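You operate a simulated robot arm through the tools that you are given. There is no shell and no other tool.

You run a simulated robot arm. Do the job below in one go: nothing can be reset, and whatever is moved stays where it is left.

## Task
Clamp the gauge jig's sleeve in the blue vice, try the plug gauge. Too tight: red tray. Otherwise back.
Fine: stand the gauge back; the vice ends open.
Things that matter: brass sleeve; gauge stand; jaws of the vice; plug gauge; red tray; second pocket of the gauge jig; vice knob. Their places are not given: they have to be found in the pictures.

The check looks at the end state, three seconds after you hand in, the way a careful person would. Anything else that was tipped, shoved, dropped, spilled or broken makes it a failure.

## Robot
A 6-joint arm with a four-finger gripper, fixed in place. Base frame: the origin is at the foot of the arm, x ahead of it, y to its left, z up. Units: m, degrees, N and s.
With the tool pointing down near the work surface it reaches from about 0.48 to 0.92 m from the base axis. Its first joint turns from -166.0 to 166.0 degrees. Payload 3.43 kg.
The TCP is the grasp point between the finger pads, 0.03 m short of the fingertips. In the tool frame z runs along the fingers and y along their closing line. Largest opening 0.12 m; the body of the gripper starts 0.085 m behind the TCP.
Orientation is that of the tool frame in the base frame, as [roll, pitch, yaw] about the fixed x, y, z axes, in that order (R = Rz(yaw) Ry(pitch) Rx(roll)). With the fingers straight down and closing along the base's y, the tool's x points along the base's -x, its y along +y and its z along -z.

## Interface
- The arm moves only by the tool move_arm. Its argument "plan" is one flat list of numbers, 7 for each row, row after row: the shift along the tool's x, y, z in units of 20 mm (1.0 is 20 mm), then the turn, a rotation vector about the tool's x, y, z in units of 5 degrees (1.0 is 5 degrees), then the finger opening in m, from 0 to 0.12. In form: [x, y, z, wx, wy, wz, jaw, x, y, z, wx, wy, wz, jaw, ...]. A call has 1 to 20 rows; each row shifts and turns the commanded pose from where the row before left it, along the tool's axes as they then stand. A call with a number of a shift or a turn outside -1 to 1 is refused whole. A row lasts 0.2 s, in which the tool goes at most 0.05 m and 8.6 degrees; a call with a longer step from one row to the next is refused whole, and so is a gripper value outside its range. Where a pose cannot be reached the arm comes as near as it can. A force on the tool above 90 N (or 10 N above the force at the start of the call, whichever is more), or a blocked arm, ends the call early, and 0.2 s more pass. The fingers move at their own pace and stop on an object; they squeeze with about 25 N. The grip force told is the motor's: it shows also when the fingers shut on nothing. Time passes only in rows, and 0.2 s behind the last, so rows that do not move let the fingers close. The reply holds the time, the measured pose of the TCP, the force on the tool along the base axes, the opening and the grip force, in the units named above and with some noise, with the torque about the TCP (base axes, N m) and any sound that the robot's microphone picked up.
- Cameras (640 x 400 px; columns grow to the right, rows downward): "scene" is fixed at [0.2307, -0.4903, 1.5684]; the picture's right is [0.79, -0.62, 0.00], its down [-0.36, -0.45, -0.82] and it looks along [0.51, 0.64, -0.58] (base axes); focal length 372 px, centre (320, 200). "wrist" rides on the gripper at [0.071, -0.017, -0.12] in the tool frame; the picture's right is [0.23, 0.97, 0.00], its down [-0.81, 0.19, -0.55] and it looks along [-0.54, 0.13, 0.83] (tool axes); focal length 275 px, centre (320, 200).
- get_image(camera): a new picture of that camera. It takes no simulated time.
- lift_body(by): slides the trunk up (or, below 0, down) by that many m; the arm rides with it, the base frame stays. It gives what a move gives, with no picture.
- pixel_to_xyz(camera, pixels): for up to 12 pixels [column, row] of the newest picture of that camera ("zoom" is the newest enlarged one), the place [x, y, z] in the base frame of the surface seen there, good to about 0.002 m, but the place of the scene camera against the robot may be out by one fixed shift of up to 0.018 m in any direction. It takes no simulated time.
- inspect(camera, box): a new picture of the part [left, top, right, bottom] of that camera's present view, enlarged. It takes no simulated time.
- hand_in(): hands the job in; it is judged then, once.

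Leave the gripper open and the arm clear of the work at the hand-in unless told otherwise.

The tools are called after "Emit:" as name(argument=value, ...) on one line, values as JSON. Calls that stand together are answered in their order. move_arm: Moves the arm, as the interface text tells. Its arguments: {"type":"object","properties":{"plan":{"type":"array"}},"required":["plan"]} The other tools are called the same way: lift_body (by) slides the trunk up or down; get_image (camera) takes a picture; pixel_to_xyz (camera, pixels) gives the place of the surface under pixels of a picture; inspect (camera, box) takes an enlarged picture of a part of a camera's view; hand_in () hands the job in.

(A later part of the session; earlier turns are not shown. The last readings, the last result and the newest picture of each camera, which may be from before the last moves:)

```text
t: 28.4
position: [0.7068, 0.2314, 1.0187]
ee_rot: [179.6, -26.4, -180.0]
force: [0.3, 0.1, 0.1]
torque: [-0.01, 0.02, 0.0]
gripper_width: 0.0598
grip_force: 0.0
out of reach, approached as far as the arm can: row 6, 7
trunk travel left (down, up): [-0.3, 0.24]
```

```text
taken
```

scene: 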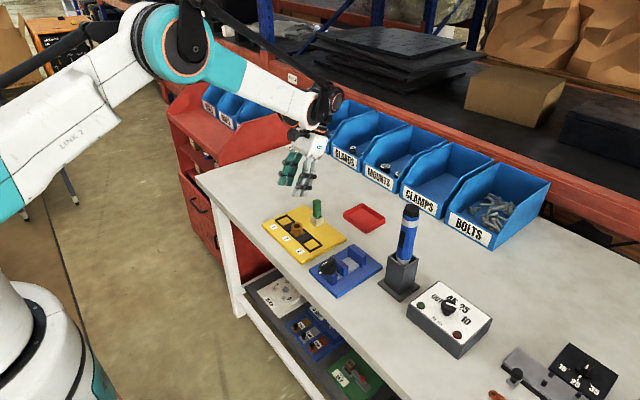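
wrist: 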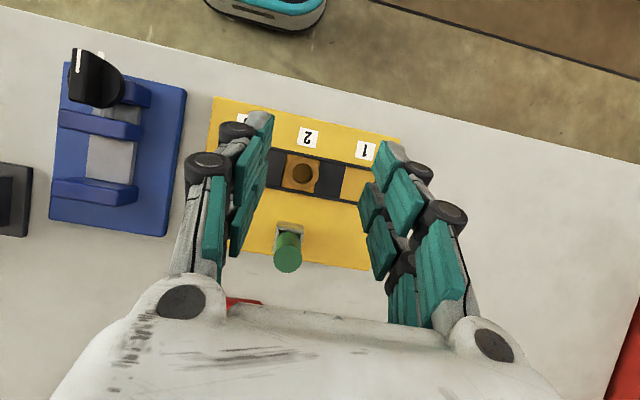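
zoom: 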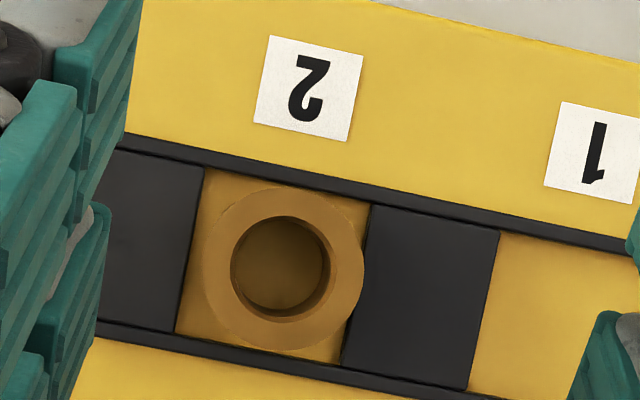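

This is an almost vertical look. Reading the sleeve rim points and the vice jaw edges from here.

Emit:
pixel_to_xyz(camera="zoom", pixels=[[213, 262], [359, 275], [290, 193], [280, 343], [250, 210], [320, 335], [190, 250], [372, 290], [280, 265]])

Emit:
pixel_to_xyz(camera="wrist", pixels=[[102, 133], [100, 139], [110, 155], [98, 186], [95, 190], [62, 130], [140, 135], [52, 195], [138, 200], [100, 125], [290, 235], [287, 262]])

Emit:
inspect(camera="wrist", box=[40, 40, 200, 240])

```text
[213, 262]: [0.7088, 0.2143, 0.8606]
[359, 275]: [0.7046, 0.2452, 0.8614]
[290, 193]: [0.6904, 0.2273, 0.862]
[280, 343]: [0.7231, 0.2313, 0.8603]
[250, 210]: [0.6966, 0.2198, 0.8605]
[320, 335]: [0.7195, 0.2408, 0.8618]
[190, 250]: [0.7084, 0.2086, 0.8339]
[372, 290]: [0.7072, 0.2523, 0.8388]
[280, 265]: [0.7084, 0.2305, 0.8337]
```

```text
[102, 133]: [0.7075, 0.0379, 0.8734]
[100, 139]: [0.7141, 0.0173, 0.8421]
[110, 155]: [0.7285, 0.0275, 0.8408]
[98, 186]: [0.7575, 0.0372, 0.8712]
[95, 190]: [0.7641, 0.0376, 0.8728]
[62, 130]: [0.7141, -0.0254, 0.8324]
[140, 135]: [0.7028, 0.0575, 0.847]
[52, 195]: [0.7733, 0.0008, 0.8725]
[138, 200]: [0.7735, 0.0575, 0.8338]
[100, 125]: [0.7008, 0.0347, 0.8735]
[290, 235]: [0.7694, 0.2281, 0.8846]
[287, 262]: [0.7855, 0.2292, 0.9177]
```

```text
2.00 times, centred on (120, 140) of wrist
```

zoom: 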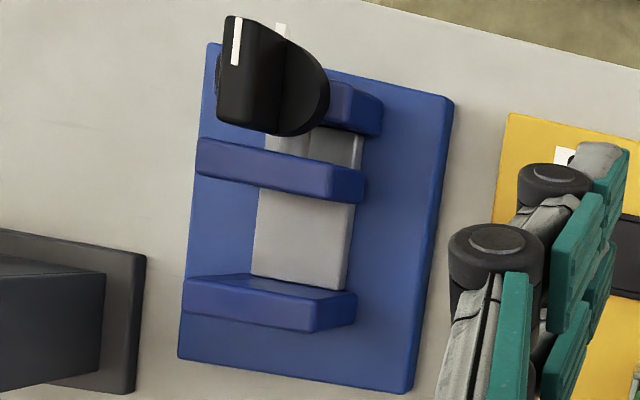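

Sleeve centre (0.7068, 0.2298). Descending along vertical with the tilt, stopping ~2 cm above the grasp height to verify.

Emit:
move_arm(plan=[-0.462, -0.016, 0.987, 0, 0, 0, 0.06, -0.462, -0.016, 0.987, 0, 0, 0, 0.06, -0.462, -0.016, 0.987, 0, 0, 0, 0.06, -0.462, -0.016, 0.987, 0, 0, 0, 0.06, -0.462, -0.016, 0.987, 0, 0, 0, 0.06, 0, 0, 0, 0, 0, 0, 0.06])

Emit:
get_image(camera="wrist")

Emit:
inspect(camera="scene", box=[260, 180, 350, 260])

```text
t: 29.8
position: [0.7042, 0.2293, 0.9094]
ee_rot: [179.7, -26.3, 180.0]
force: [0.5, -0.4, -1.2]
torque: [0.04, -0.04, 0.03]
gripper_width: 0.0603
grip_force: 0.1
trunk travel left (down, up): [-0.3, 0.24]
```

```text
taken
```

wrist: 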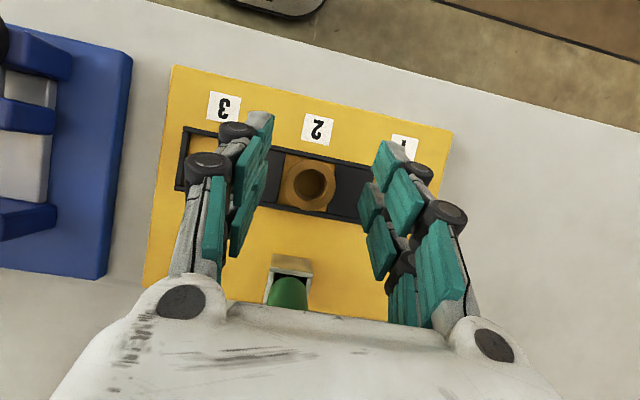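

```text
5.00 times, centred on (305, 220) of scene
```

zoom: 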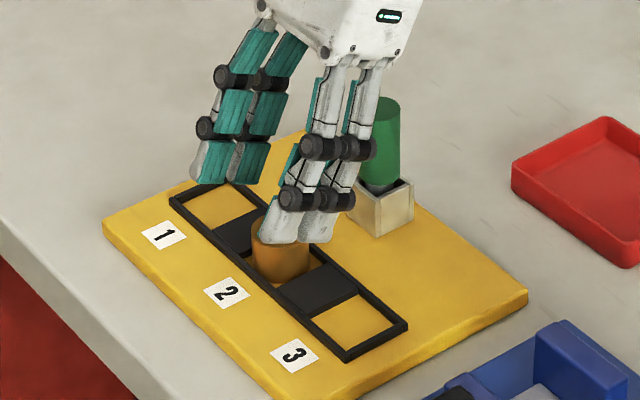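

Clear of the gauge. Going down the last 21 mm, then closing.

Emit:
move_arm(plan=[-0.24, 0, 0.48, 0, 0, 0, 0.06, -0.24, 0, 0.48, 0, 0, 0, 0.06, 0, 0, 0, 0, 0, 0, 0.06, 0, 0, 0, 0, 0, 0, 0.045, 0, 0, 0, 0, 0, 0, 0.03, 0, 0, 0, 0, 0, 0, 0.02, 0, 0, 0, 0, 0, 0, 0.02])

Emit:
inspect(camera="wrist", box=[240, 130, 400, 250])

Emit:
inspect(camera="scene", box=[270, 200, 340, 260])

```text
t: 31.4
position: [0.6977, 0.2293, 0.8949]
ee_rot: [179.7, -26.3, -180.0]
force: [-0.4, -0.1, 0.2]
torque: [-0.01, 0.02, 0.01]
gripper_width: 0.0324
grip_force: 25.0
out of reach, approached as far as the arm can: row 2
trunk travel left (down, up): [-0.3, 0.24]
```

```text
3.33 times, centred on (320, 190) of wrist
```

zoom: 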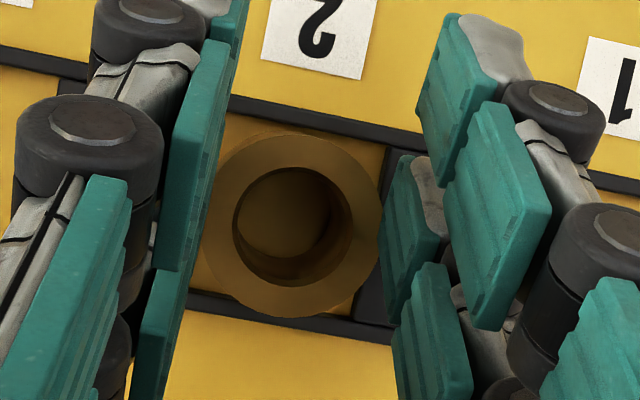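

```text
6.67 times, centred on (305, 230) of scene
```

zoom: 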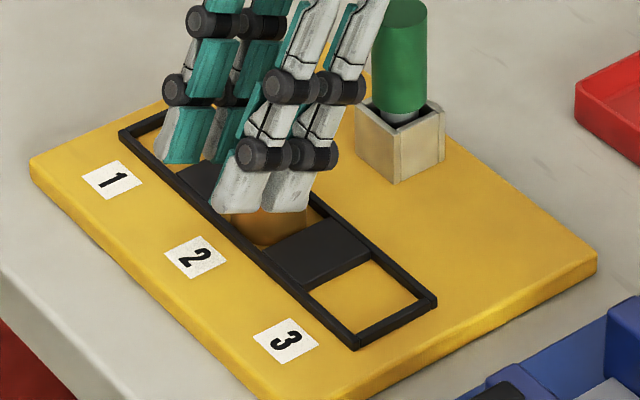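

The arm ran out of reach here (TCP stayed at z 0.895, x 0.698), so the grip is only on the rim. A lower trunk should help. I open, rise straight up 0.34 m, then lower the trunk.

Emit:
move_arm(plan=[0, 0, 0, 0, 0, 0, 0.045, 0, 0, 0, 0, 0, 0, 0.06, 0, 0, 0, 0, 0, 0, 0.06, 0.2, 0, -0.45, 0, 0, 0, 0.06, 0.445, 0, -0.896, 0, 0, 0, 0.06, 0.445, 0, -0.896, 0, 0, 0, 0.06, 0.445, 0, -0.896, 0, 0, 0, 0.06, 0.445, 0, -0.896, 0, 0, 0, 0.06, 0.445, 0, -0.896, 0, 0, 0, 0.06, 0.445, 0, -0.896, 0, 0, 0, 0.06, 0.445, 0, -0.896, 0, 0, 0, 0.06, 0.445, 0, -0.896, 0, 0, 0, 0.06, 0.445, 0, -0.896, 0, 0, 0, 0.06, 0.445, 0, -0.896, 0, 0, 0, 0.06, 0.445, 0, -0.896, 0, 0, 0, 0.06, 0.445, 0, -0.896, 0, 0, 0, 0.06, 0.445, 0, -0.896, 0, 0, 0, 0.06, 0.445, 0, -0.896, 0, 0, 0, 0.06, 0, 0, 0, 0, 0, 0, 0.06])

Emit:
get_image(camera="wrist")

```text
t: 35.4
position: [0.6986, 0.2263, 1.1835]
ee_rot: [179.7, -26.3, 179.9]
force: [-0.6, 0.1, 0.8]
torque: [-0.01, 0.0, -0.01]
gripper_width: 0.0603
grip_force: 0.0
trunk travel left (down, up): [-0.3, 0.24]
```

```text
taken
```

wrist: 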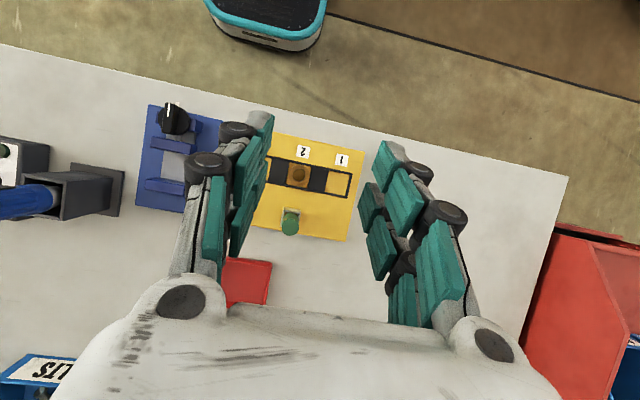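

At z 1.18, clear. Lowering the trunk 0.20 m brings the TCP to about 0.98, still above everything (gauge top 0.919).

Emit:
lift_body(by=-0.2)

```text
t: 37.6
position: [0.6979, 0.2274, 0.9833]
ee_rot: [179.6, -26.4, -180.0]
force: [0.2, -1.0, -0.9]
torque: [0.0, -0.02, -0.02]
gripper_width: 0.06
grip_force: 0.1
trunk travel left (down, up): [-0.1, 0.44]
```

Trying one more step of tilt here (+5°), plus moving x to 0.705, to see whether reach improved.

Emit:
move_arm(plan=[-0.31, 0.12, -0.16, 0, 0, 0, 0.06, 0, 0, 0, 0, 1, 0, 0.06, 0, 0, 0, 0, 0, 0, 0.06])

```text
t: 38.4
position: [0.7058, 0.2304, 0.9825]
ee_rot: [179.7, -26.4, 180.0]
force: [0.2, 0.5, 0.0]
torque: [-0.02, 0.0, 0.04]
gripper_width: 0.0602
grip_force: 0.1
out of reach, approached as far as the arm can: row 2
trunk travel left (down, up): [-0.1, 0.44]
```

Tilt is limited to 26.4° everywhere; fine. Descending to about 17 mm above grasp height and re-measuring.

Emit:
move_arm(plan=[-0.402, -0.01, 0.856, 0, 0, 0, 0.06, -0.402, -0.01, 0.856, 0, 0, 0, 0.06, -0.402, 0, 0.856, 0, 0, 0, 0.06, -0.402, 0, 0.856, 0, 0, 0, 0.06, 0, 0, 0, 0, 0, 0, 0.06])

Emit:
inspect(camera="wrist", box=[240, 130, 400, 250])

Emit:
inspect(camera="scene", box=[260, 190, 340, 260])

```text
t: 39.6
position: [0.7025, 0.2293, 0.9082]
ee_rot: [179.8, -26.4, 180.0]
force: [0.2, -0.4, -0.6]
torque: [0.01, 0.01, 0.02]
gripper_width: 0.0599
grip_force: 0.1
trunk travel left (down, up): [-0.1, 0.44]
```

```text
3.33 times, centred on (320, 190) of wrist
```

zoom: 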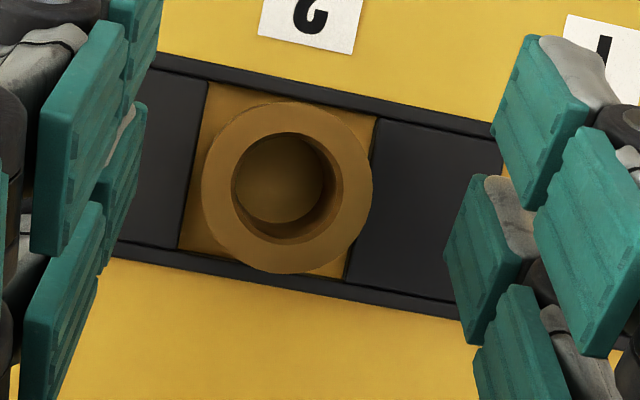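

```text
5.71 times, centred on (300, 225) of scene
```

zoom: 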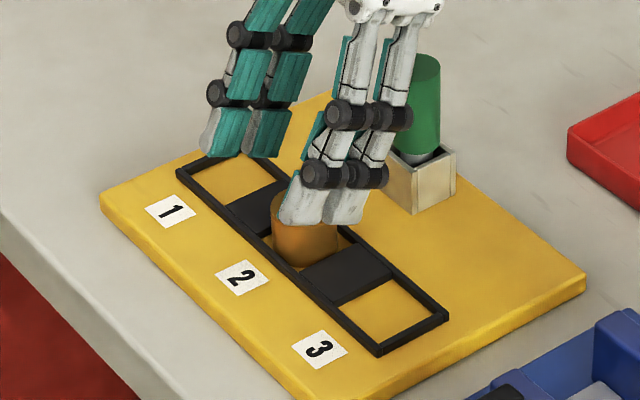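

Emit:
pixel_to_xyz(camera="wrist", pixels=[[293, 186], [330, 190], [313, 163], [309, 209]])

Emit:
inspect(camera="wrist", box=[270, 140, 350, 220])

```text
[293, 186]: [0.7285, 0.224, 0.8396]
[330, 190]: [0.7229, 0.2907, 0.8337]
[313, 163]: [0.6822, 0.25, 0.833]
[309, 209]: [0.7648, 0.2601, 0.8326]
```

```text
5.00 times, centred on (310, 180) of wrist
```

zoom: 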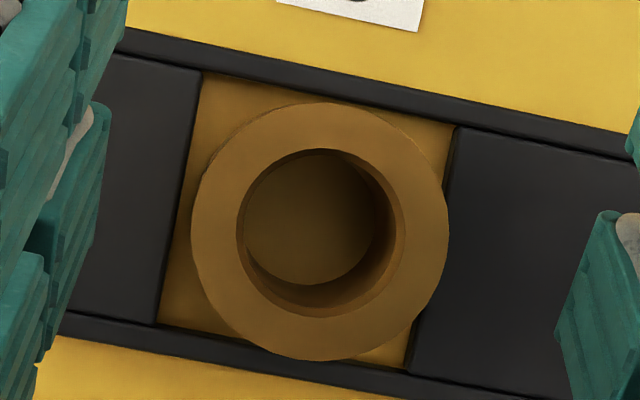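

That used the older full picture; using this fresh zoom instead for the sleeve rim and bore.

Emit:
pixel_to_xyz(camera="zoom", pixels=[[198, 225], [442, 240], [327, 109], [310, 355], [234, 225], [408, 240], [322, 143], [315, 322], [180, 250], [450, 200]])

```text
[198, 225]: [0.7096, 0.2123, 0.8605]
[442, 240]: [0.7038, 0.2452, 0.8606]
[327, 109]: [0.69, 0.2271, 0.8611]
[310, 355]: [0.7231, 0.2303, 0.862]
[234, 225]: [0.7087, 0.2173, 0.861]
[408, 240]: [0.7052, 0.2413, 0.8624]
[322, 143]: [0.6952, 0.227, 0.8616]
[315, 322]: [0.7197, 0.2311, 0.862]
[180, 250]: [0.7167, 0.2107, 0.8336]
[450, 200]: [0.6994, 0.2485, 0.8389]
```

Sleeve centre (0.7068, 0.2288), OD ≈0.033, bore ≈0.023. Going down the last 20 mm, checking before closing.

Emit:
move_arm(plan=[-0.25, 0, 0.44, 0, 0, 0, 0.06, -0.25, 0, 0.44, 0, 0, 0, 0.06, 0, 0, 0, 0, 0, 0, 0.06])

Emit:
inspect(camera="scene", box=[270, 200, 340, 260])

```text
t: 40.4
position: [0.7056, 0.2302, 0.8875]
ee_rot: [179.7, -26.4, -180.0]
force: [-0.3, 0.0, 0.4]
torque: [-0.01, 0.0, -0.03]
gripper_width: 0.0603
grip_force: 0.1
trunk travel left (down, up): [-0.1, 0.44]
```

```text
6.67 times, centred on (305, 230) of scene
```

zoom: 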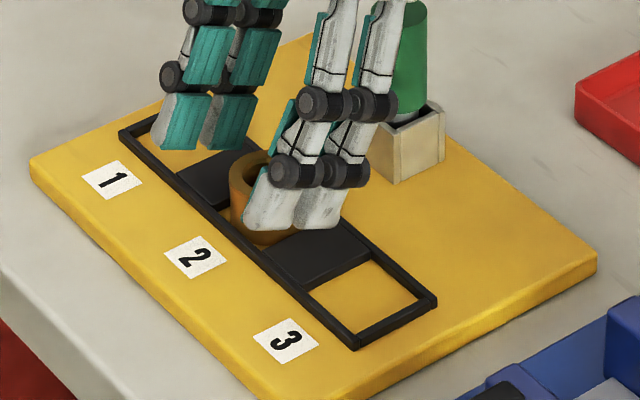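

Reached with no contact. Small −1.5 mm x trim, then closing on the sleeve.

Emit:
move_arm(plan=[0.067, -0.02, 0.033, 0, 0, 0, 0.055, 0, 0, 0, 0, 0, 0, 0.045, 0, 0, 0, 0, 0, 0, 0.035, 0, 0, 0, 0, 0, 0, 0.025, 0, 0, 0, 0, 0, 0, 0.02, 0, 0, 0, 0, 0, 0, 0.02])

Emit:
get_image(camera="wrist")

Emit:
inspect(camera="wrist", box=[260, 130, 380, 230])

```text
t: 41.8
position: [0.7022, 0.2296, 0.8877]
ee_rot: [179.7, -26.4, -180.0]
force: [-0.4, -0.4, 0.6]
torque: [-0.03, 0.02, 0.02]
gripper_width: 0.0324
grip_force: 24.8
trunk travel left (down, up): [-0.1, 0.44]
```

```text
taken
```

wrist: 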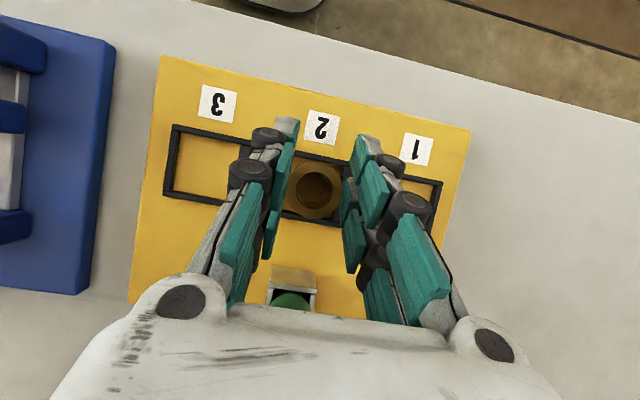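

```text
4.00 times, centred on (320, 180) of wrist
```

zoom: 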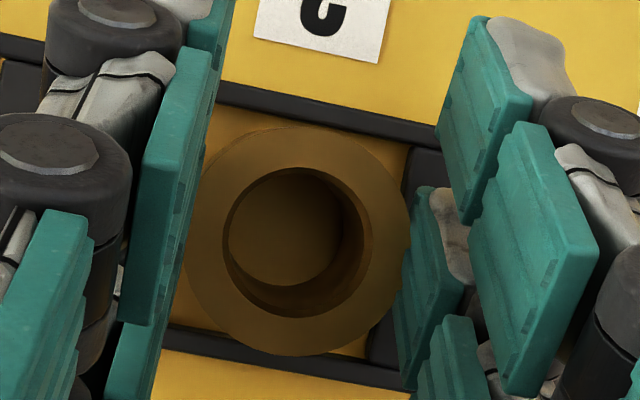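

Gripped by the front prong pair with the sleeve upright. Lifting 0.10 m straight up and carrying to above the vice gap (TCP x≈0.735, y≈0.028).

Emit:
move_arm(plan=[0.222, 0, -0.448, 0, 0, 0, 0.02, 0.445, 0, -0.896, 0, 0, 0, 0.02, 0.445, 0, -0.896, 0, 0, 0, 0.02, 0.445, 0, -0.896, 0, 0, 0, 0.02, 0.445, 0, -0.896, 0, 0, 0, 0.02, 0.222, 0, -0.448, 0, 0, 0, 0.02, -0.13, -0.916, -0.0647, 0, 0, 0, 0.02, -0.13, -0.916, -0.0647, 0, 0, 0, 0.02, -0.13, -0.916, -0.0647, 0, 0, 0, 0.02, -0.13, -0.916, -0.0647, 0, 0, 0, 0.02, -0.13, -0.916, -0.0647, 0, 0, 0, 0.02, -0.13, -0.916, -0.0647, 0, 0, 0, 0.02, -0.13, -0.916, -0.0647, 0, 0, 0, 0.02, -0.13, -0.916, -0.0647, 0, 0, 0, 0.02, -0.13, -0.916, -0.0647, 0, 0, 0, 0.02, -0.13, -0.916, -0.0647, 0, 0, 0, 0.02, -0.13, -0.916, -0.0647, 0, 0, 0, 0.02, 0, 0, 0, 0, 0, 0, 0.02])

Emit:
get_image(camera="wrist")

Emit:
get_image(camera="scene")

Emit:
inspect(camera="wrist", box=[240, 90, 400, 230])

```text
t: 45.6
position: [0.7343, 0.0285, 0.9871]
ee_rot: [179.6, -25.2, -180.0]
force: [-1.0, -0.4, -1.4]
torque: [-0.02, 0.0, 0.03]
gripper_width: 0.0326
grip_force: 24.7
trunk travel left (down, up): [-0.1, 0.44]
```

```text
taken
```

wrist: 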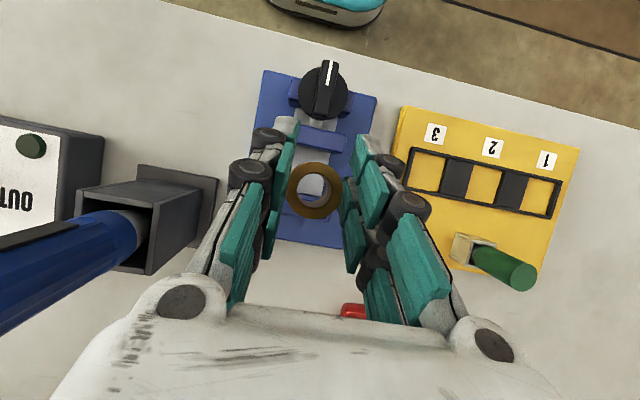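

```text
taken
```

scene: 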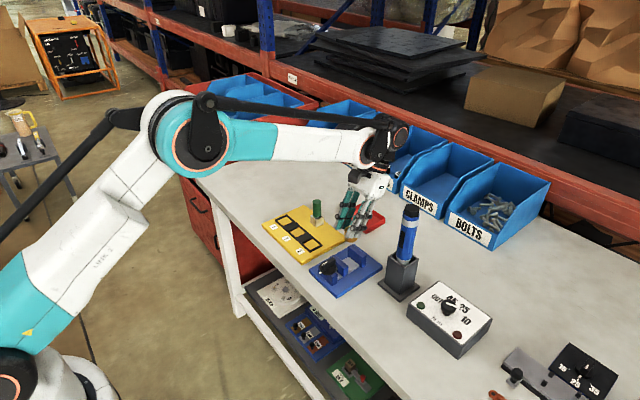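

```text
2.86 times, centred on (320, 160) of wrist
```

zoom: 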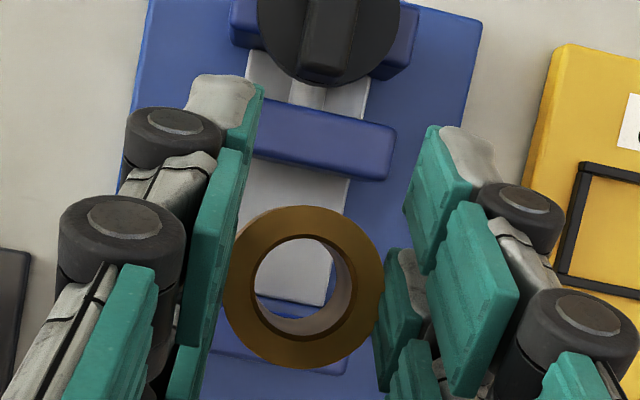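

Tilt settled at 25.2° here (1° less; negligible). Measuring where the held sleeve is relative to the jaws.

Emit:
pixel_to_xyz(camera="zoom", pixels=[[230, 285], [377, 285], [300, 212], [305, 362], [320, 160], [315, 172], [300, 350], [325, 365], [270, 150], [390, 170], [210, 350], [340, 372]])

```text
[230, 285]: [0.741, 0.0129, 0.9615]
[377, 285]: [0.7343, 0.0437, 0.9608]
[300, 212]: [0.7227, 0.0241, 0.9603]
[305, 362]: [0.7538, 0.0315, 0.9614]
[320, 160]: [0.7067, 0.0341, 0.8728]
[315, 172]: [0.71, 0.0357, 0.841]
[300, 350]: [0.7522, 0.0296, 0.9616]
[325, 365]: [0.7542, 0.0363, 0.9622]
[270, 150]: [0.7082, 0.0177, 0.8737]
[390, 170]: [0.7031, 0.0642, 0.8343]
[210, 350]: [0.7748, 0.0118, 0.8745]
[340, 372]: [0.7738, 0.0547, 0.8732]
```

Sleeve centre (0.738, 0.028), top 26 mm below the TCP. Descending in stages: first 50 mm (sleeve bottom still above jaw tops), then re-check.

Emit:
move_arm(plan=[-0.44, 0, 0.9, 0, 0, 0, 0.02, -0.44, 0, 0.9, 0, 0, 0, 0.02, -0.22, 0, 0.45, 0, 0, 0, 0.02, 0, 0, 0, 0, 0, 0, 0.02, 0, 0, 0, 0, 0, 0, 0.02])

Emit:
inspect(camera="wrist", box=[240, 90, 400, 230])

Emit:
inspect(camera="scene", box=[310, 210, 390, 290])

```text
t: 46.8
position: [0.7333, 0.0271, 0.9369]
ee_rot: [179.7, -25.3, 179.9]
force: [-0.3, 0.1, -0.6]
torque: [0.01, -0.01, 0.0]
gripper_width: 0.0323
grip_force: 24.7
trunk travel left (down, up): [-0.1, 0.44]
```

```text
2.86 times, centred on (320, 160) of wrist
```

zoom: 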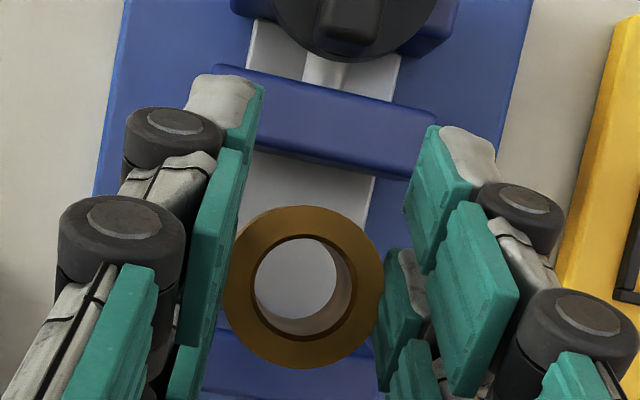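

```text
5.00 times, centred on (350, 250) of scene
```

zoom: 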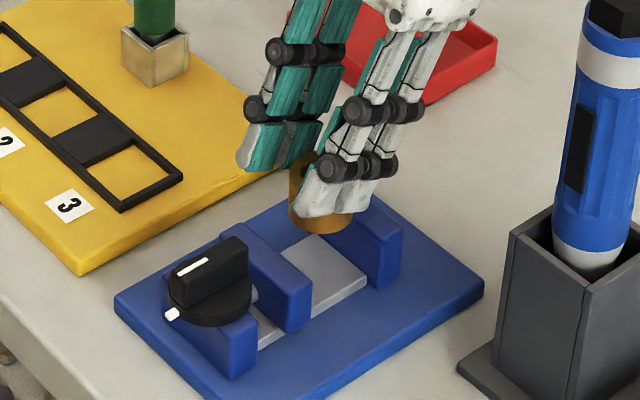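

Good: sleeve over the gap, bottom just above jaw tops. Trimming x +2 mm and lowering the last 39 mm slowly.

Emit:
move_arm(plan=[-0.1, 0.03, -0.05, 0, 0, 0, 0.02, 0, 0, 0, 0, 0, 0, 0.02, -0.29, 0, 0.585, 0, 0, 0, 0.02, -0.29, 0, 0.585, 0, 0, 0, 0.02, -0.18, 0, 0.36, 0, 0, 0, 0.02, -0.1, 0, 0.2, 0, 0, 0, 0.02, 0, 0, 0, 0, 0, 0, 0.02])

Emit:
inspect(camera="wrist", box=[240, 90, 400, 230])

Emit:
inspect(camera="scene", box=[320, 220, 390, 290])

```text
t: 48.4
position: [0.7364, 0.0289, 0.8978]
ee_rot: [179.7, -25.1, -180.0]
force: [-2.9, -1.2, 9.6]
torque: [-0.03, -0.19, -0.05]
gripper_width: 0.0324
grip_force: 25.1
trunk travel left (down, up): [-0.1, 0.44]
```

```text
2.86 times, centred on (320, 160) of wrist
```

zoom: 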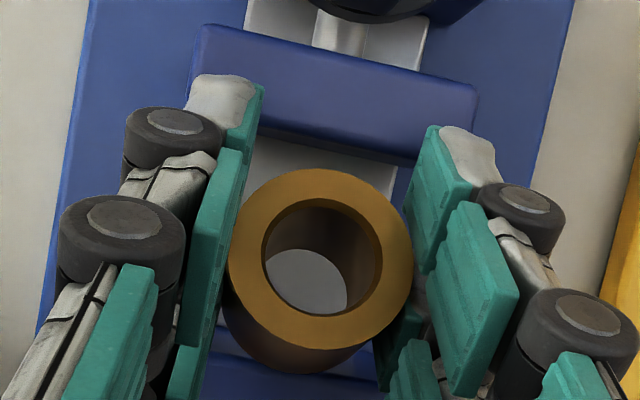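

```text
5.71 times, centred on (355, 255) of scene
```

zoom: 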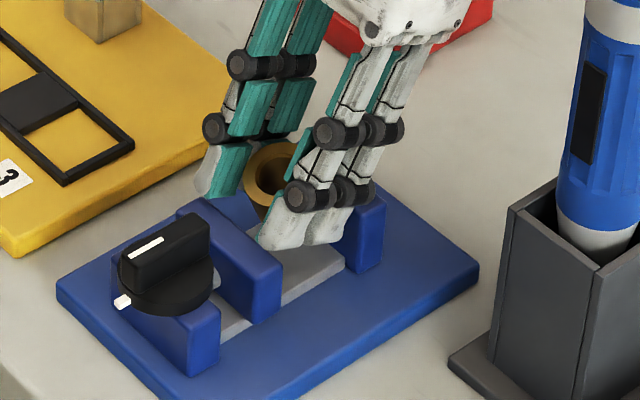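

The sleeve has tipped in the grip: its far bottom edge seems to have caught the fixed jaw. Measuring rim and jaw positions.

Emit:
pixel_to_xyz(camera="zoom", pixels=[[236, 250], [408, 240], [320, 175], [315, 344], [280, 368], [250, 330], [310, 280], [330, 150], [340, 140], [250, 370], [300, 385], [350, 385]])

Emit:
inspect(camera="scene", box=[340, 230, 380, 270])

```text
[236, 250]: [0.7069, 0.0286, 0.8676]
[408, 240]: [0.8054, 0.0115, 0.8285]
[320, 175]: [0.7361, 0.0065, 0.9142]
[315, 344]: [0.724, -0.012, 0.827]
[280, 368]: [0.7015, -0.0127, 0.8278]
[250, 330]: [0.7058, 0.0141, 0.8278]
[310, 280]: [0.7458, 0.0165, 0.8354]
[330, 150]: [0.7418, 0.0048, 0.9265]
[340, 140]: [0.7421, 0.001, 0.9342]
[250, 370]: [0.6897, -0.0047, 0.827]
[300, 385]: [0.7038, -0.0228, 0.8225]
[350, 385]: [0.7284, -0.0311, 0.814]
```

```text
10.00 times, centred on (360, 250) of scene
```

zoom: 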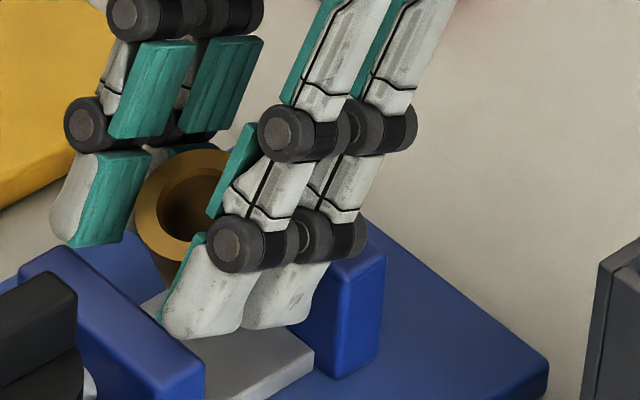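

Emit:
inspect(camera="wrist", box=[250, 100, 390, 230])

```text
3.08 times, centred on (320, 165) of wrist
```

zoom: 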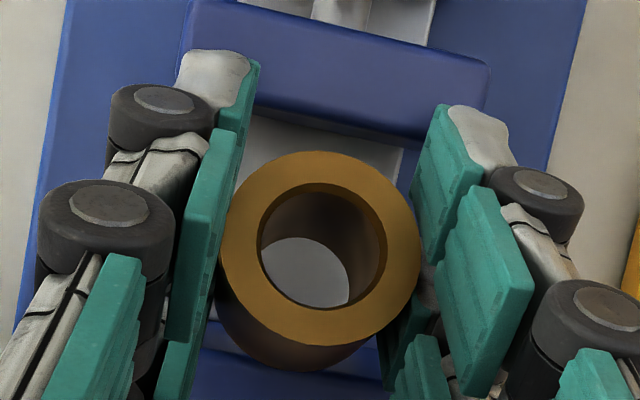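

Reading the rim's tilt and the lower wall from this zoom.

Emit:
pixel_to_xyz(camera="zoom", pixels=[[224, 240], [416, 240], [320, 156], [315, 340], [285, 358], [270, 350], [310, 280], [300, 365], [340, 115], [335, 130], [250, 355], [350, 362]])

```text
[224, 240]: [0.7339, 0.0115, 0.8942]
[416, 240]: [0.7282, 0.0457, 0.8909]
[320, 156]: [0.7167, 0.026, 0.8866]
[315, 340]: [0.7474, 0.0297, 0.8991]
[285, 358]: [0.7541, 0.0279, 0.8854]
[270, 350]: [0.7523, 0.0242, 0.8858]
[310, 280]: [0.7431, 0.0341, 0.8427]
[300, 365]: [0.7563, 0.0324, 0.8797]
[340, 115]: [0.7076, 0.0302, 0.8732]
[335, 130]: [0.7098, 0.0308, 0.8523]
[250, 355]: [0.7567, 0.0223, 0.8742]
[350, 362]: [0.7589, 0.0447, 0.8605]
```

The sleeve caught the fixed jaw's edge (it was ~2 mm too far in +x), tipped 22° and slid up in the pads. I'll lift off, set it on the empty flat part of the jig plate near (0.76, 0.165), where it levels itself, and regrasp it properly.

Emit:
move_arm(plan=[0.2, 0, -0.4, 0, 0, 0, 0.02, 0.4, 0, -0.806, 0, 0, 0, 0.02, 0.4, 0, -0.806, 0, 0, 0, 0.02, 0.4, 0, -0.806, 0, 0, 0, 0.02, 0.4, 0, -0.806, 0, 0, 0, 0.02, 0.2, 0, -0.4, 0, 0, 0, 0.02, -0.1536, 0.971, -0.076, 0, 0, 0, 0.02, -0.1536, 0.971, -0.076, 0, 0, 0, 0.02, -0.1536, 0.971, -0.076, 0, 0, 0, 0.02, -0.1536, 0.971, -0.076, 0, 0, 0, 0.02, -0.1536, 0.971, -0.076, 0, 0, 0, 0.02, -0.1536, 0.971, -0.076, 0, 0, 0, 0.02, -0.1536, 0.971, -0.076, 0, 0, 0, 0.02, 0, 0, 0, 0, 0, 0, 0.02])

Emit:
get_image(camera="wrist")

Emit:
inspect(camera="scene", box=[280, 180, 380, 270])

```text
t: 51.4
position: [0.7599, 0.1639, 0.9874]
ee_rot: [179.7, -25.8, 180.0]
force: [-1.1, 0.9, -0.6]
torque: [0.01, 0.02, 0.03]
gripper_width: 0.0325
grip_force: 24.5
trunk travel left (down, up): [-0.1, 0.44]
```

```text
taken
```

wrist: 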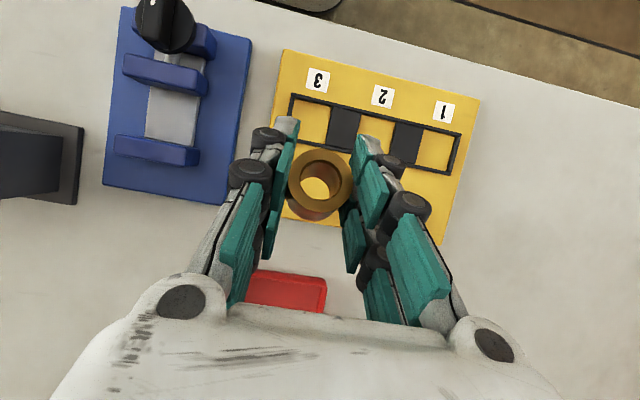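

```text
4.44 times, centred on (330, 225) of scene
```

zoom: 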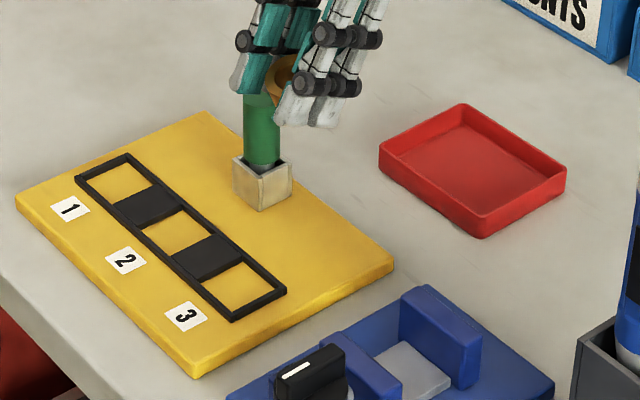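

The gauge is close on the left-hand side, so I'll shift to y≈0.152 first and then go down in two stages.

Emit:
move_arm(plan=[0, -0.6, 0, 0, 0, 0, 0.02, -0.44, 0, 0.9, 0, 0, 0, 0.02, -0.44, 0, 0.9, 0, 0, 0, 0.02, -0.44, 0, 0.9, 0, 0, 0, 0.02, -0.44, 0, 0.9, 0, 0, 0, 0.02, -0.33, 0, 0.675, 0, 0, 0, 0.02, 0, 0, 0, 0, 0, 0, 0.02, 0, 0, 0, 0, 0, 0, 0.02])

Emit:
get_image(camera="wrist")

Emit:
inspect(camera="scene", box=[280, 190, 360, 260])

```text
t: 53.2
position: [0.7601, 0.1537, 0.8924]
ee_rot: [179.6, -25.7, -180.0]
force: [0.5, -0.4, -1.0]
torque: [-0.01, 0.0, 0.01]
gripper_width: 0.0321
grip_force: 25.1
trunk travel left (down, up): [-0.1, 0.44]
```

```text
taken
```

wrist: 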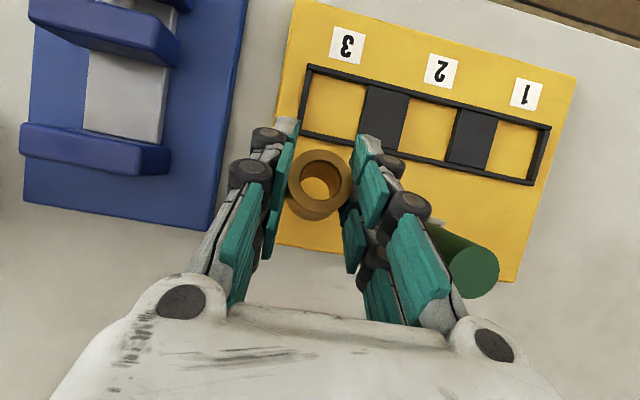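

```text
5.71 times, centred on (320, 225) of scene
```

zoom: 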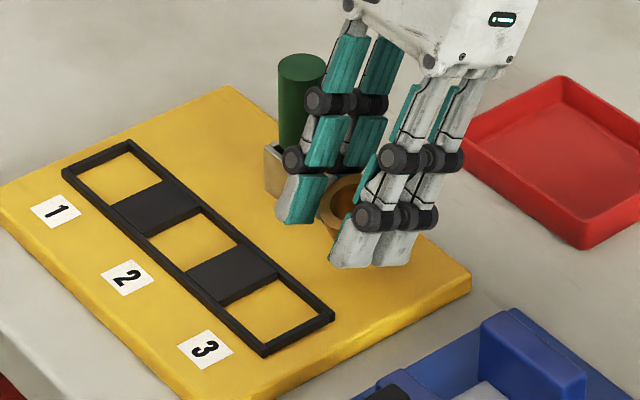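

Clear all round. Lowering the last 16 mm and stopping on light contact.

Emit:
move_arm(plan=[-0.18, 0, 0.37, 0, 0, 0, 0.02, -0.18, 0, 0.37, 0, 0, 0, 0.02, 0, 0, 0, 0, 0, 0, 0.02, 0, 0, 0, 0, 0, 0, 0.02])

Emit:
inspect(camera="wrist", box=[250, 100, 390, 230])

Emit:
inspect(camera="scene", box=[300, 200, 360, 260])

```text
t: 54.2
position: [0.7607, 0.1531, 0.8771]
ee_rot: [179.6, -25.7, 180.0]
force: [0.0, 0.8, -0.6]
torque: [-0.03, -0.01, 0.0]
gripper_width: 0.0325
grip_force: 25.9
trunk travel left (down, up): [-0.1, 0.44]
```

```text
3.08 times, centred on (320, 165) of wrist
```

zoom: 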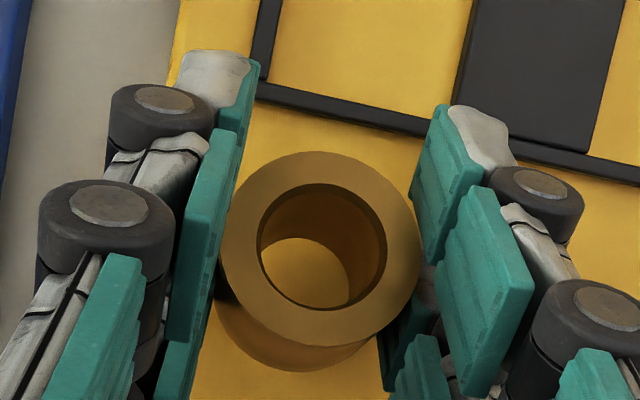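

```text
6.67 times, centred on (330, 230) of scene
```

zoom: 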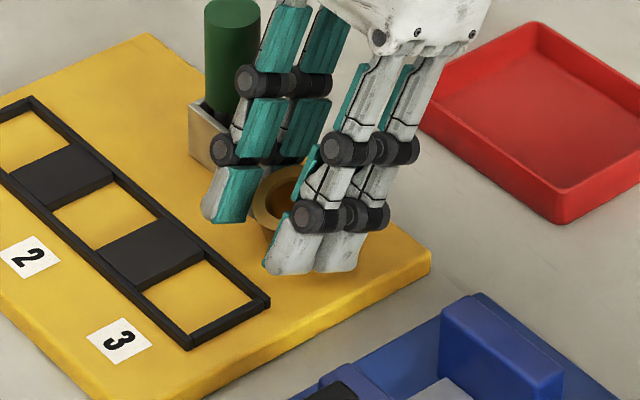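

About 6 mm above the plate by my estimate; lowering 4 mm more.

Emit:
move_arm(plan=[-0.05, 0, 0.1, 0, 0, 0, 0.02, -0.05, 0, 0.1, 0, 0, 0, 0.02, 0, 0, 0, 0, 0, 0, 0.02])

```text
t: 55.0
position: [0.7583, 0.1526, 0.8728]
ee_rot: [179.5, -25.7, -179.9]
force: [0.1, 0.2, -0.9]
torque: [-0.04, 0.01, -0.03]
gripper_width: 0.0321
grip_force: 24.8
trunk travel left (down, up): [-0.1, 0.44]
```

Now within ~2 mm. Opening slowly to 0.05.

Emit:
move_arm(plan=[0, 0, 0, 0, 0, 0, 0.034, 0, 0, 0, 0, 0, 0, 0.038, 0, 0, 0, 0, 0, 0, 0.044, 0, 0, 0, 0, 0, 0, 0.05, 0, 0, 0, 0, 0, 0, 0.05])

Emit:
inspect(camera="wrist", box=[250, 100, 390, 230])

Emit:
inspect(camera="scene", box=[300, 200, 360, 260])

```text
t: 56.2
position: [0.7601, 0.1532, 0.8722]
ee_rot: [179.5, -25.7, 180.0]
force: [-0.4, -0.1, 0.1]
torque: [0.0, -0.01, 0.03]
gripper_width: 0.0503
grip_force: 0.0
trunk travel left (down, up): [-0.1, 0.44]
```

```text
3.08 times, centred on (320, 165) of wrist
```

zoom: 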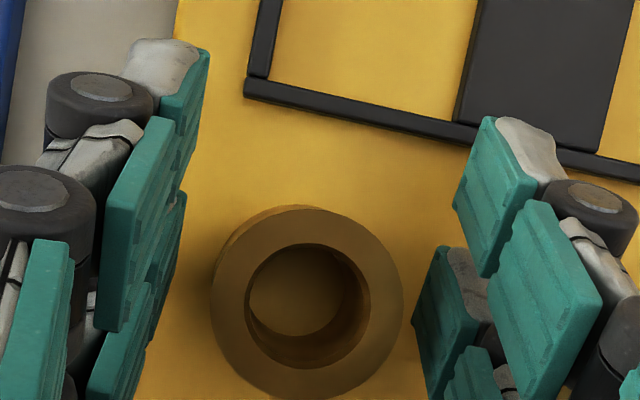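

```text
6.67 times, centred on (330, 230) of scene
```

zoom: 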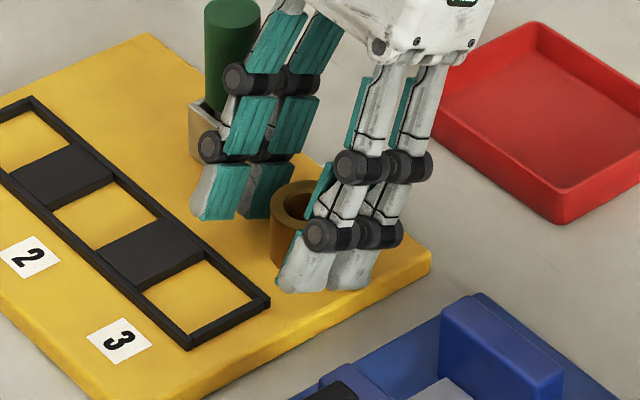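

The sleeve settled upright. Measuring it.

Emit:
inspect(camera="wrist", box=[280, 140, 380, 240])

```text
4.00 times, centred on (330, 190) of wrist
```

zoom: 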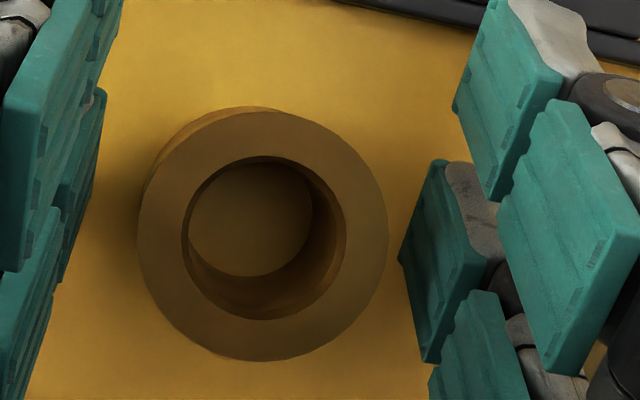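

Emit:
pixel_to_xyz(camera="zoom", pixels=[[142, 230], [384, 240], [268, 116], [258, 356], [182, 230], [346, 245], [265, 152], [262, 320], [100, 300], [420, 200], [250, 220]])

```text
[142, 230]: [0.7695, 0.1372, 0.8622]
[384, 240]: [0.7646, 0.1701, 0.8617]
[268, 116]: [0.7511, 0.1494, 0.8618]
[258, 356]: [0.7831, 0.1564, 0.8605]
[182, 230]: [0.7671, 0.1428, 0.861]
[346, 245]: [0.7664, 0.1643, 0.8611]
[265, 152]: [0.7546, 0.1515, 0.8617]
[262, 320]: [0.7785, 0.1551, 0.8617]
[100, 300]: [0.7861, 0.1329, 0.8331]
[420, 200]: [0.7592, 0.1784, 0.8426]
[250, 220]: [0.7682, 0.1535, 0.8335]
```

Sleeve centre (0.767, 0.1535), standing on the plate. Rising 16.5 mm and shifting +5.7 mm x so the prong corner grips only its upper part, then closing.

Emit:
move_arm(plan=[0.05, 0.01, -0.434, 0, 0, 0, 0.05, 0.05, 0.01, -0.434, 0, 0, 0, 0.05, 0, 0, 0, 0, 0, 0, 0.05, 0, 0, 0, 0, 0, 0, 0.05])

Emit:
inspect(camera="scene", box=[300, 200, 360, 260])

```text
t: 57.2
position: [0.7654, 0.1536, 0.889]
ee_rot: [179.6, -25.7, 180.0]
force: [0.9, 0.1, 0.0]
torque: [-0.01, 0.0, 0.04]
gripper_width: 0.05
grip_force: 0.1
trunk travel left (down, up): [-0.1, 0.44]
```

```text
6.67 times, centred on (330, 230) of scene
```

zoom: 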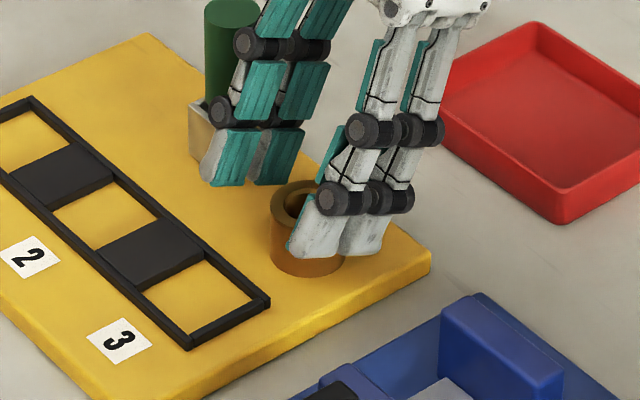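

Exactly as planned. Closing.

Emit:
move_arm(plan=[0, 0, 0, 0, 0, 0, 0.042, 0, 0, 0, 0, 0, 0, 0.036, 0, 0, 0, 0, 0, 0, 0.028, 0, 0, 0, 0, 0, 0, 0.02, 0, 0, 0, 0, 0, 0, 0.02])

Emit:
inspect(camera="wrist", box=[260, 120, 380, 230])

Emit:
inspect(camera="scene", box=[310, 205, 360, 255])

```text
t: 58.4
position: [0.7654, 0.1531, 0.8889]
ee_rot: [179.6, -25.7, -180.0]
force: [0.8, -0.2, 0.2]
torque: [-0.02, 0.01, 0.0]
gripper_width: 0.0325
grip_force: 25.3
trunk travel left (down, up): [-0.1, 0.44]
```

```text
3.64 times, centred on (320, 175) of wrist
```

zoom: 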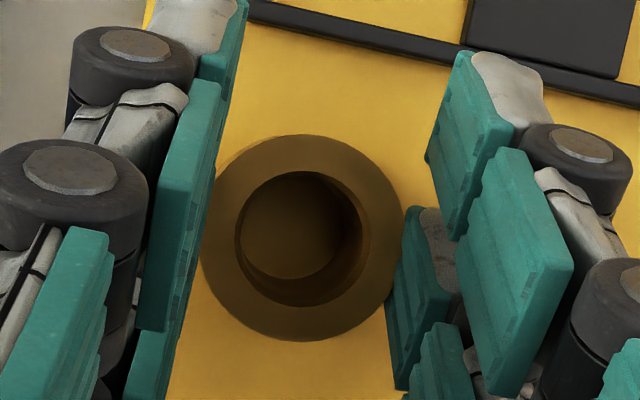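

```text
8.00 times, centred on (335, 230) of scene
```

zoom: 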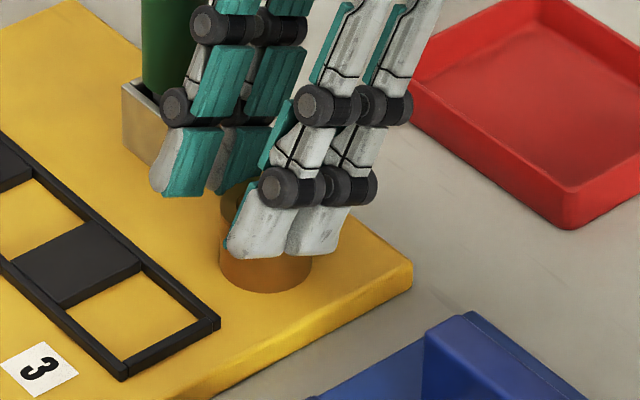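

Gripped. Lifting 0.10 m and carrying to the vice, aiming the sleeve centre at x 0.737, y 0.028.

Emit:
move_arm(plan=[0.217, 0, -0.45, 0, 0, 0, 0.02, 0.434, 0, -0.901, 0, 0, 0, 0.02, 0.434, 0, -0.901, 0, 0, 0, 0.02, 0.434, 0, -0.901, 0, 0, 0, 0.02, 0.434, 0, -0.901, 0, 0, 0, 0.02, 0.217, 0, -0.45, 0, 0, 0, 0.02, 0.193, -0.896, 0.093, 0, 0, 0, 0.02, 0.193, -0.896, 0.093, 0, 0, 0, 0.02, 0.193, -0.896, 0.093, 0, 0, 0, 0.02, 0.193, -0.896, 0.093, 0, 0, 0, 0.02, 0.193, -0.896, 0.093, 0, 0, 0, 0.02, 0.193, -0.896, 0.093, 0, 0, 0, 0.02, 0.193, -0.896, 0.093, 0, 0, 0, 0.02, 0, 0, 0, 0, 0, 0, 0.02, 0, 0, 0, 0, 0, 0, 0.02])

Emit:
inspect(camera="wrist", box=[250, 100, 390, 230])

```text
t: 61.6
position: [0.7366, 0.0269, 0.9878]
ee_rot: [179.7, -25.3, -180.0]
force: [-0.1, -0.3, -0.3]
torque: [0.01, 0.01, 0.02]
gripper_width: 0.0325
grip_force: 25.0
trunk travel left (down, up): [-0.1, 0.44]
```

```text
3.08 times, centred on (320, 165) of wrist
```

zoom: 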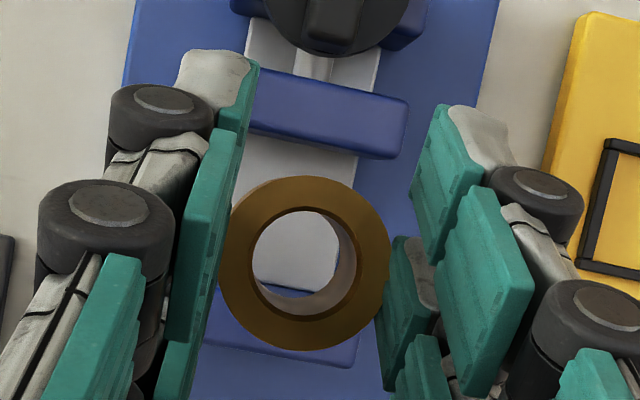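

Emit:
pixel_to_xyz(camera="zoom", pixels=[[222, 262], [386, 265], [305, 181], [303, 344], [262, 200], [340, 335], [270, 290], [340, 135], [250, 330], [330, 152]])

```text
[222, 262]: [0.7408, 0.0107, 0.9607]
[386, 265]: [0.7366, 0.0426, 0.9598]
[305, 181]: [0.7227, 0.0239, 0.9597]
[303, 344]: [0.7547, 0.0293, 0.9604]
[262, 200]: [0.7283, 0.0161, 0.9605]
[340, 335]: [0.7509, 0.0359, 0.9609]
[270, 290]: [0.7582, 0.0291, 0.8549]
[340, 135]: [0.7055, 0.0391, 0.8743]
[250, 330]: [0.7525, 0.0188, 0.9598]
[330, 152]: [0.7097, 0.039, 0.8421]
```

Sleeve centre now (0.7387, 0.0267), perpendicular. Trim −2.2 mm in x, +1.3 mm in y, and descend 52 mm; then re-measure before entering the gap.

Emit:
move_arm(plan=[0.1, 0.065, 0.047, 0, 0, 0, 0.02, -0.381, 0, 0.78, 0, 0, 0, 0.02, -0.381, 0, 0.78, 0, 0, 0, 0.02, -0.381, 0, 0.78, 0, 0, 0, 0.02, 0, 0, 0, 0, 0, 0, 0.02, 0, 0, 0, 0, 0, 0, 0.02])

Emit:
inspect(camera="wrist", box=[250, 100, 390, 230])

```text
t: 63.0
position: [0.734, 0.0293, 0.9354]
ee_rot: [179.7, -25.2, -180.0]
force: [-0.7, -0.8, -0.4]
torque: [0.01, 0.01, 0.01]
gripper_width: 0.0326
grip_force: 25.0
trunk travel left (down, up): [-0.1, 0.44]
```

```text
3.08 times, centred on (320, 165) of wrist
```

zoom: 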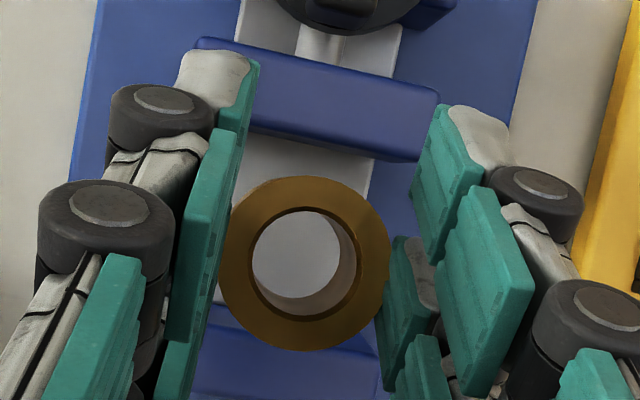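

Emit:
pixel_to_xyz(camera="zoom", pixels=[[222, 262], [386, 265], [305, 181], [303, 344], [310, 120], [320, 140], [340, 150], [225, 345], [355, 370], [355, 350]])

```text
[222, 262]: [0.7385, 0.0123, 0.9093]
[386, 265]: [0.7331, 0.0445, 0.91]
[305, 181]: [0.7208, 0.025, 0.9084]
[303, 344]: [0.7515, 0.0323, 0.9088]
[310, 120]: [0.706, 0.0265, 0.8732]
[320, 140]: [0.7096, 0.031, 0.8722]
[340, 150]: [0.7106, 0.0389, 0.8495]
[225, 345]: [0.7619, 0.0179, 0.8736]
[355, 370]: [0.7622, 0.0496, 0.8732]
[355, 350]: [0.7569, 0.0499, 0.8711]
```

Centre (0.7362, 0.0285): 4 mm clear of the fixed jaw. Lowering the last 38 mm.

Emit:
move_arm(plan=[-0.29, 0, 0.595, 0, 0, 0, 0.02, -0.29, 0, 0.595, 0, 0, 0, 0.02, -0.17, 0, 0.35, 0, 0, 0, 0.02, -0.06, 0, 0.12, 0, 0, 0, 0.02, 0, 0, 0, 0, 0, 0, 0.02])

Emit:
inspect(camera="wrist", box=[250, 100, 390, 230])

Emit:
inspect(camera="scene", box=[330, 230, 380, 280])

```text
t: 64.2
position: [0.7335, 0.0288, 0.8985]
ee_rot: [179.7, -25.2, -180.0]
force: [0.4, -0.3, -1.0]
torque: [-0.02, 0.01, -0.01]
gripper_width: 0.0324
grip_force: 24.8
trunk travel left (down, up): [-0.1, 0.44]
```

```text
3.08 times, centred on (320, 165) of wrist
```

zoom: 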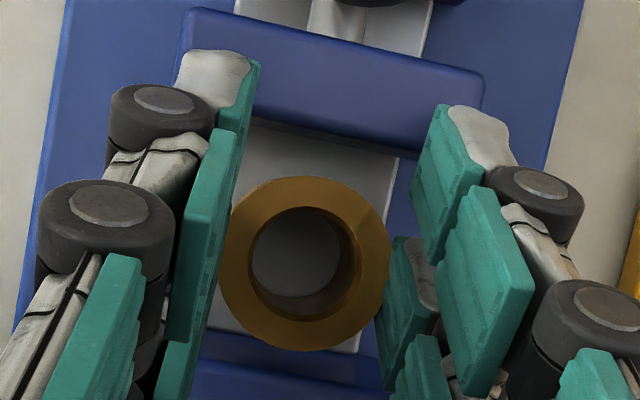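

```text
8.00 times, centred on (355, 255) of scene
```

zoom: 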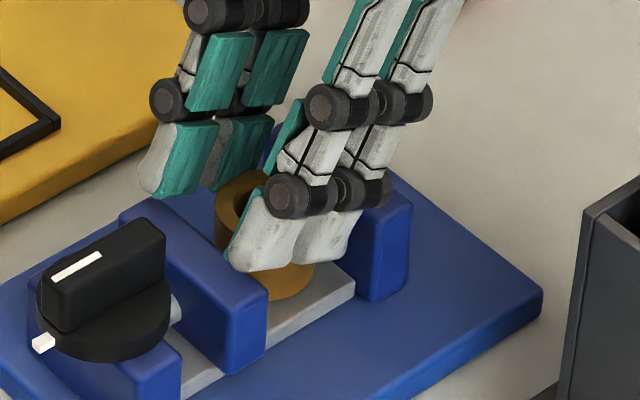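

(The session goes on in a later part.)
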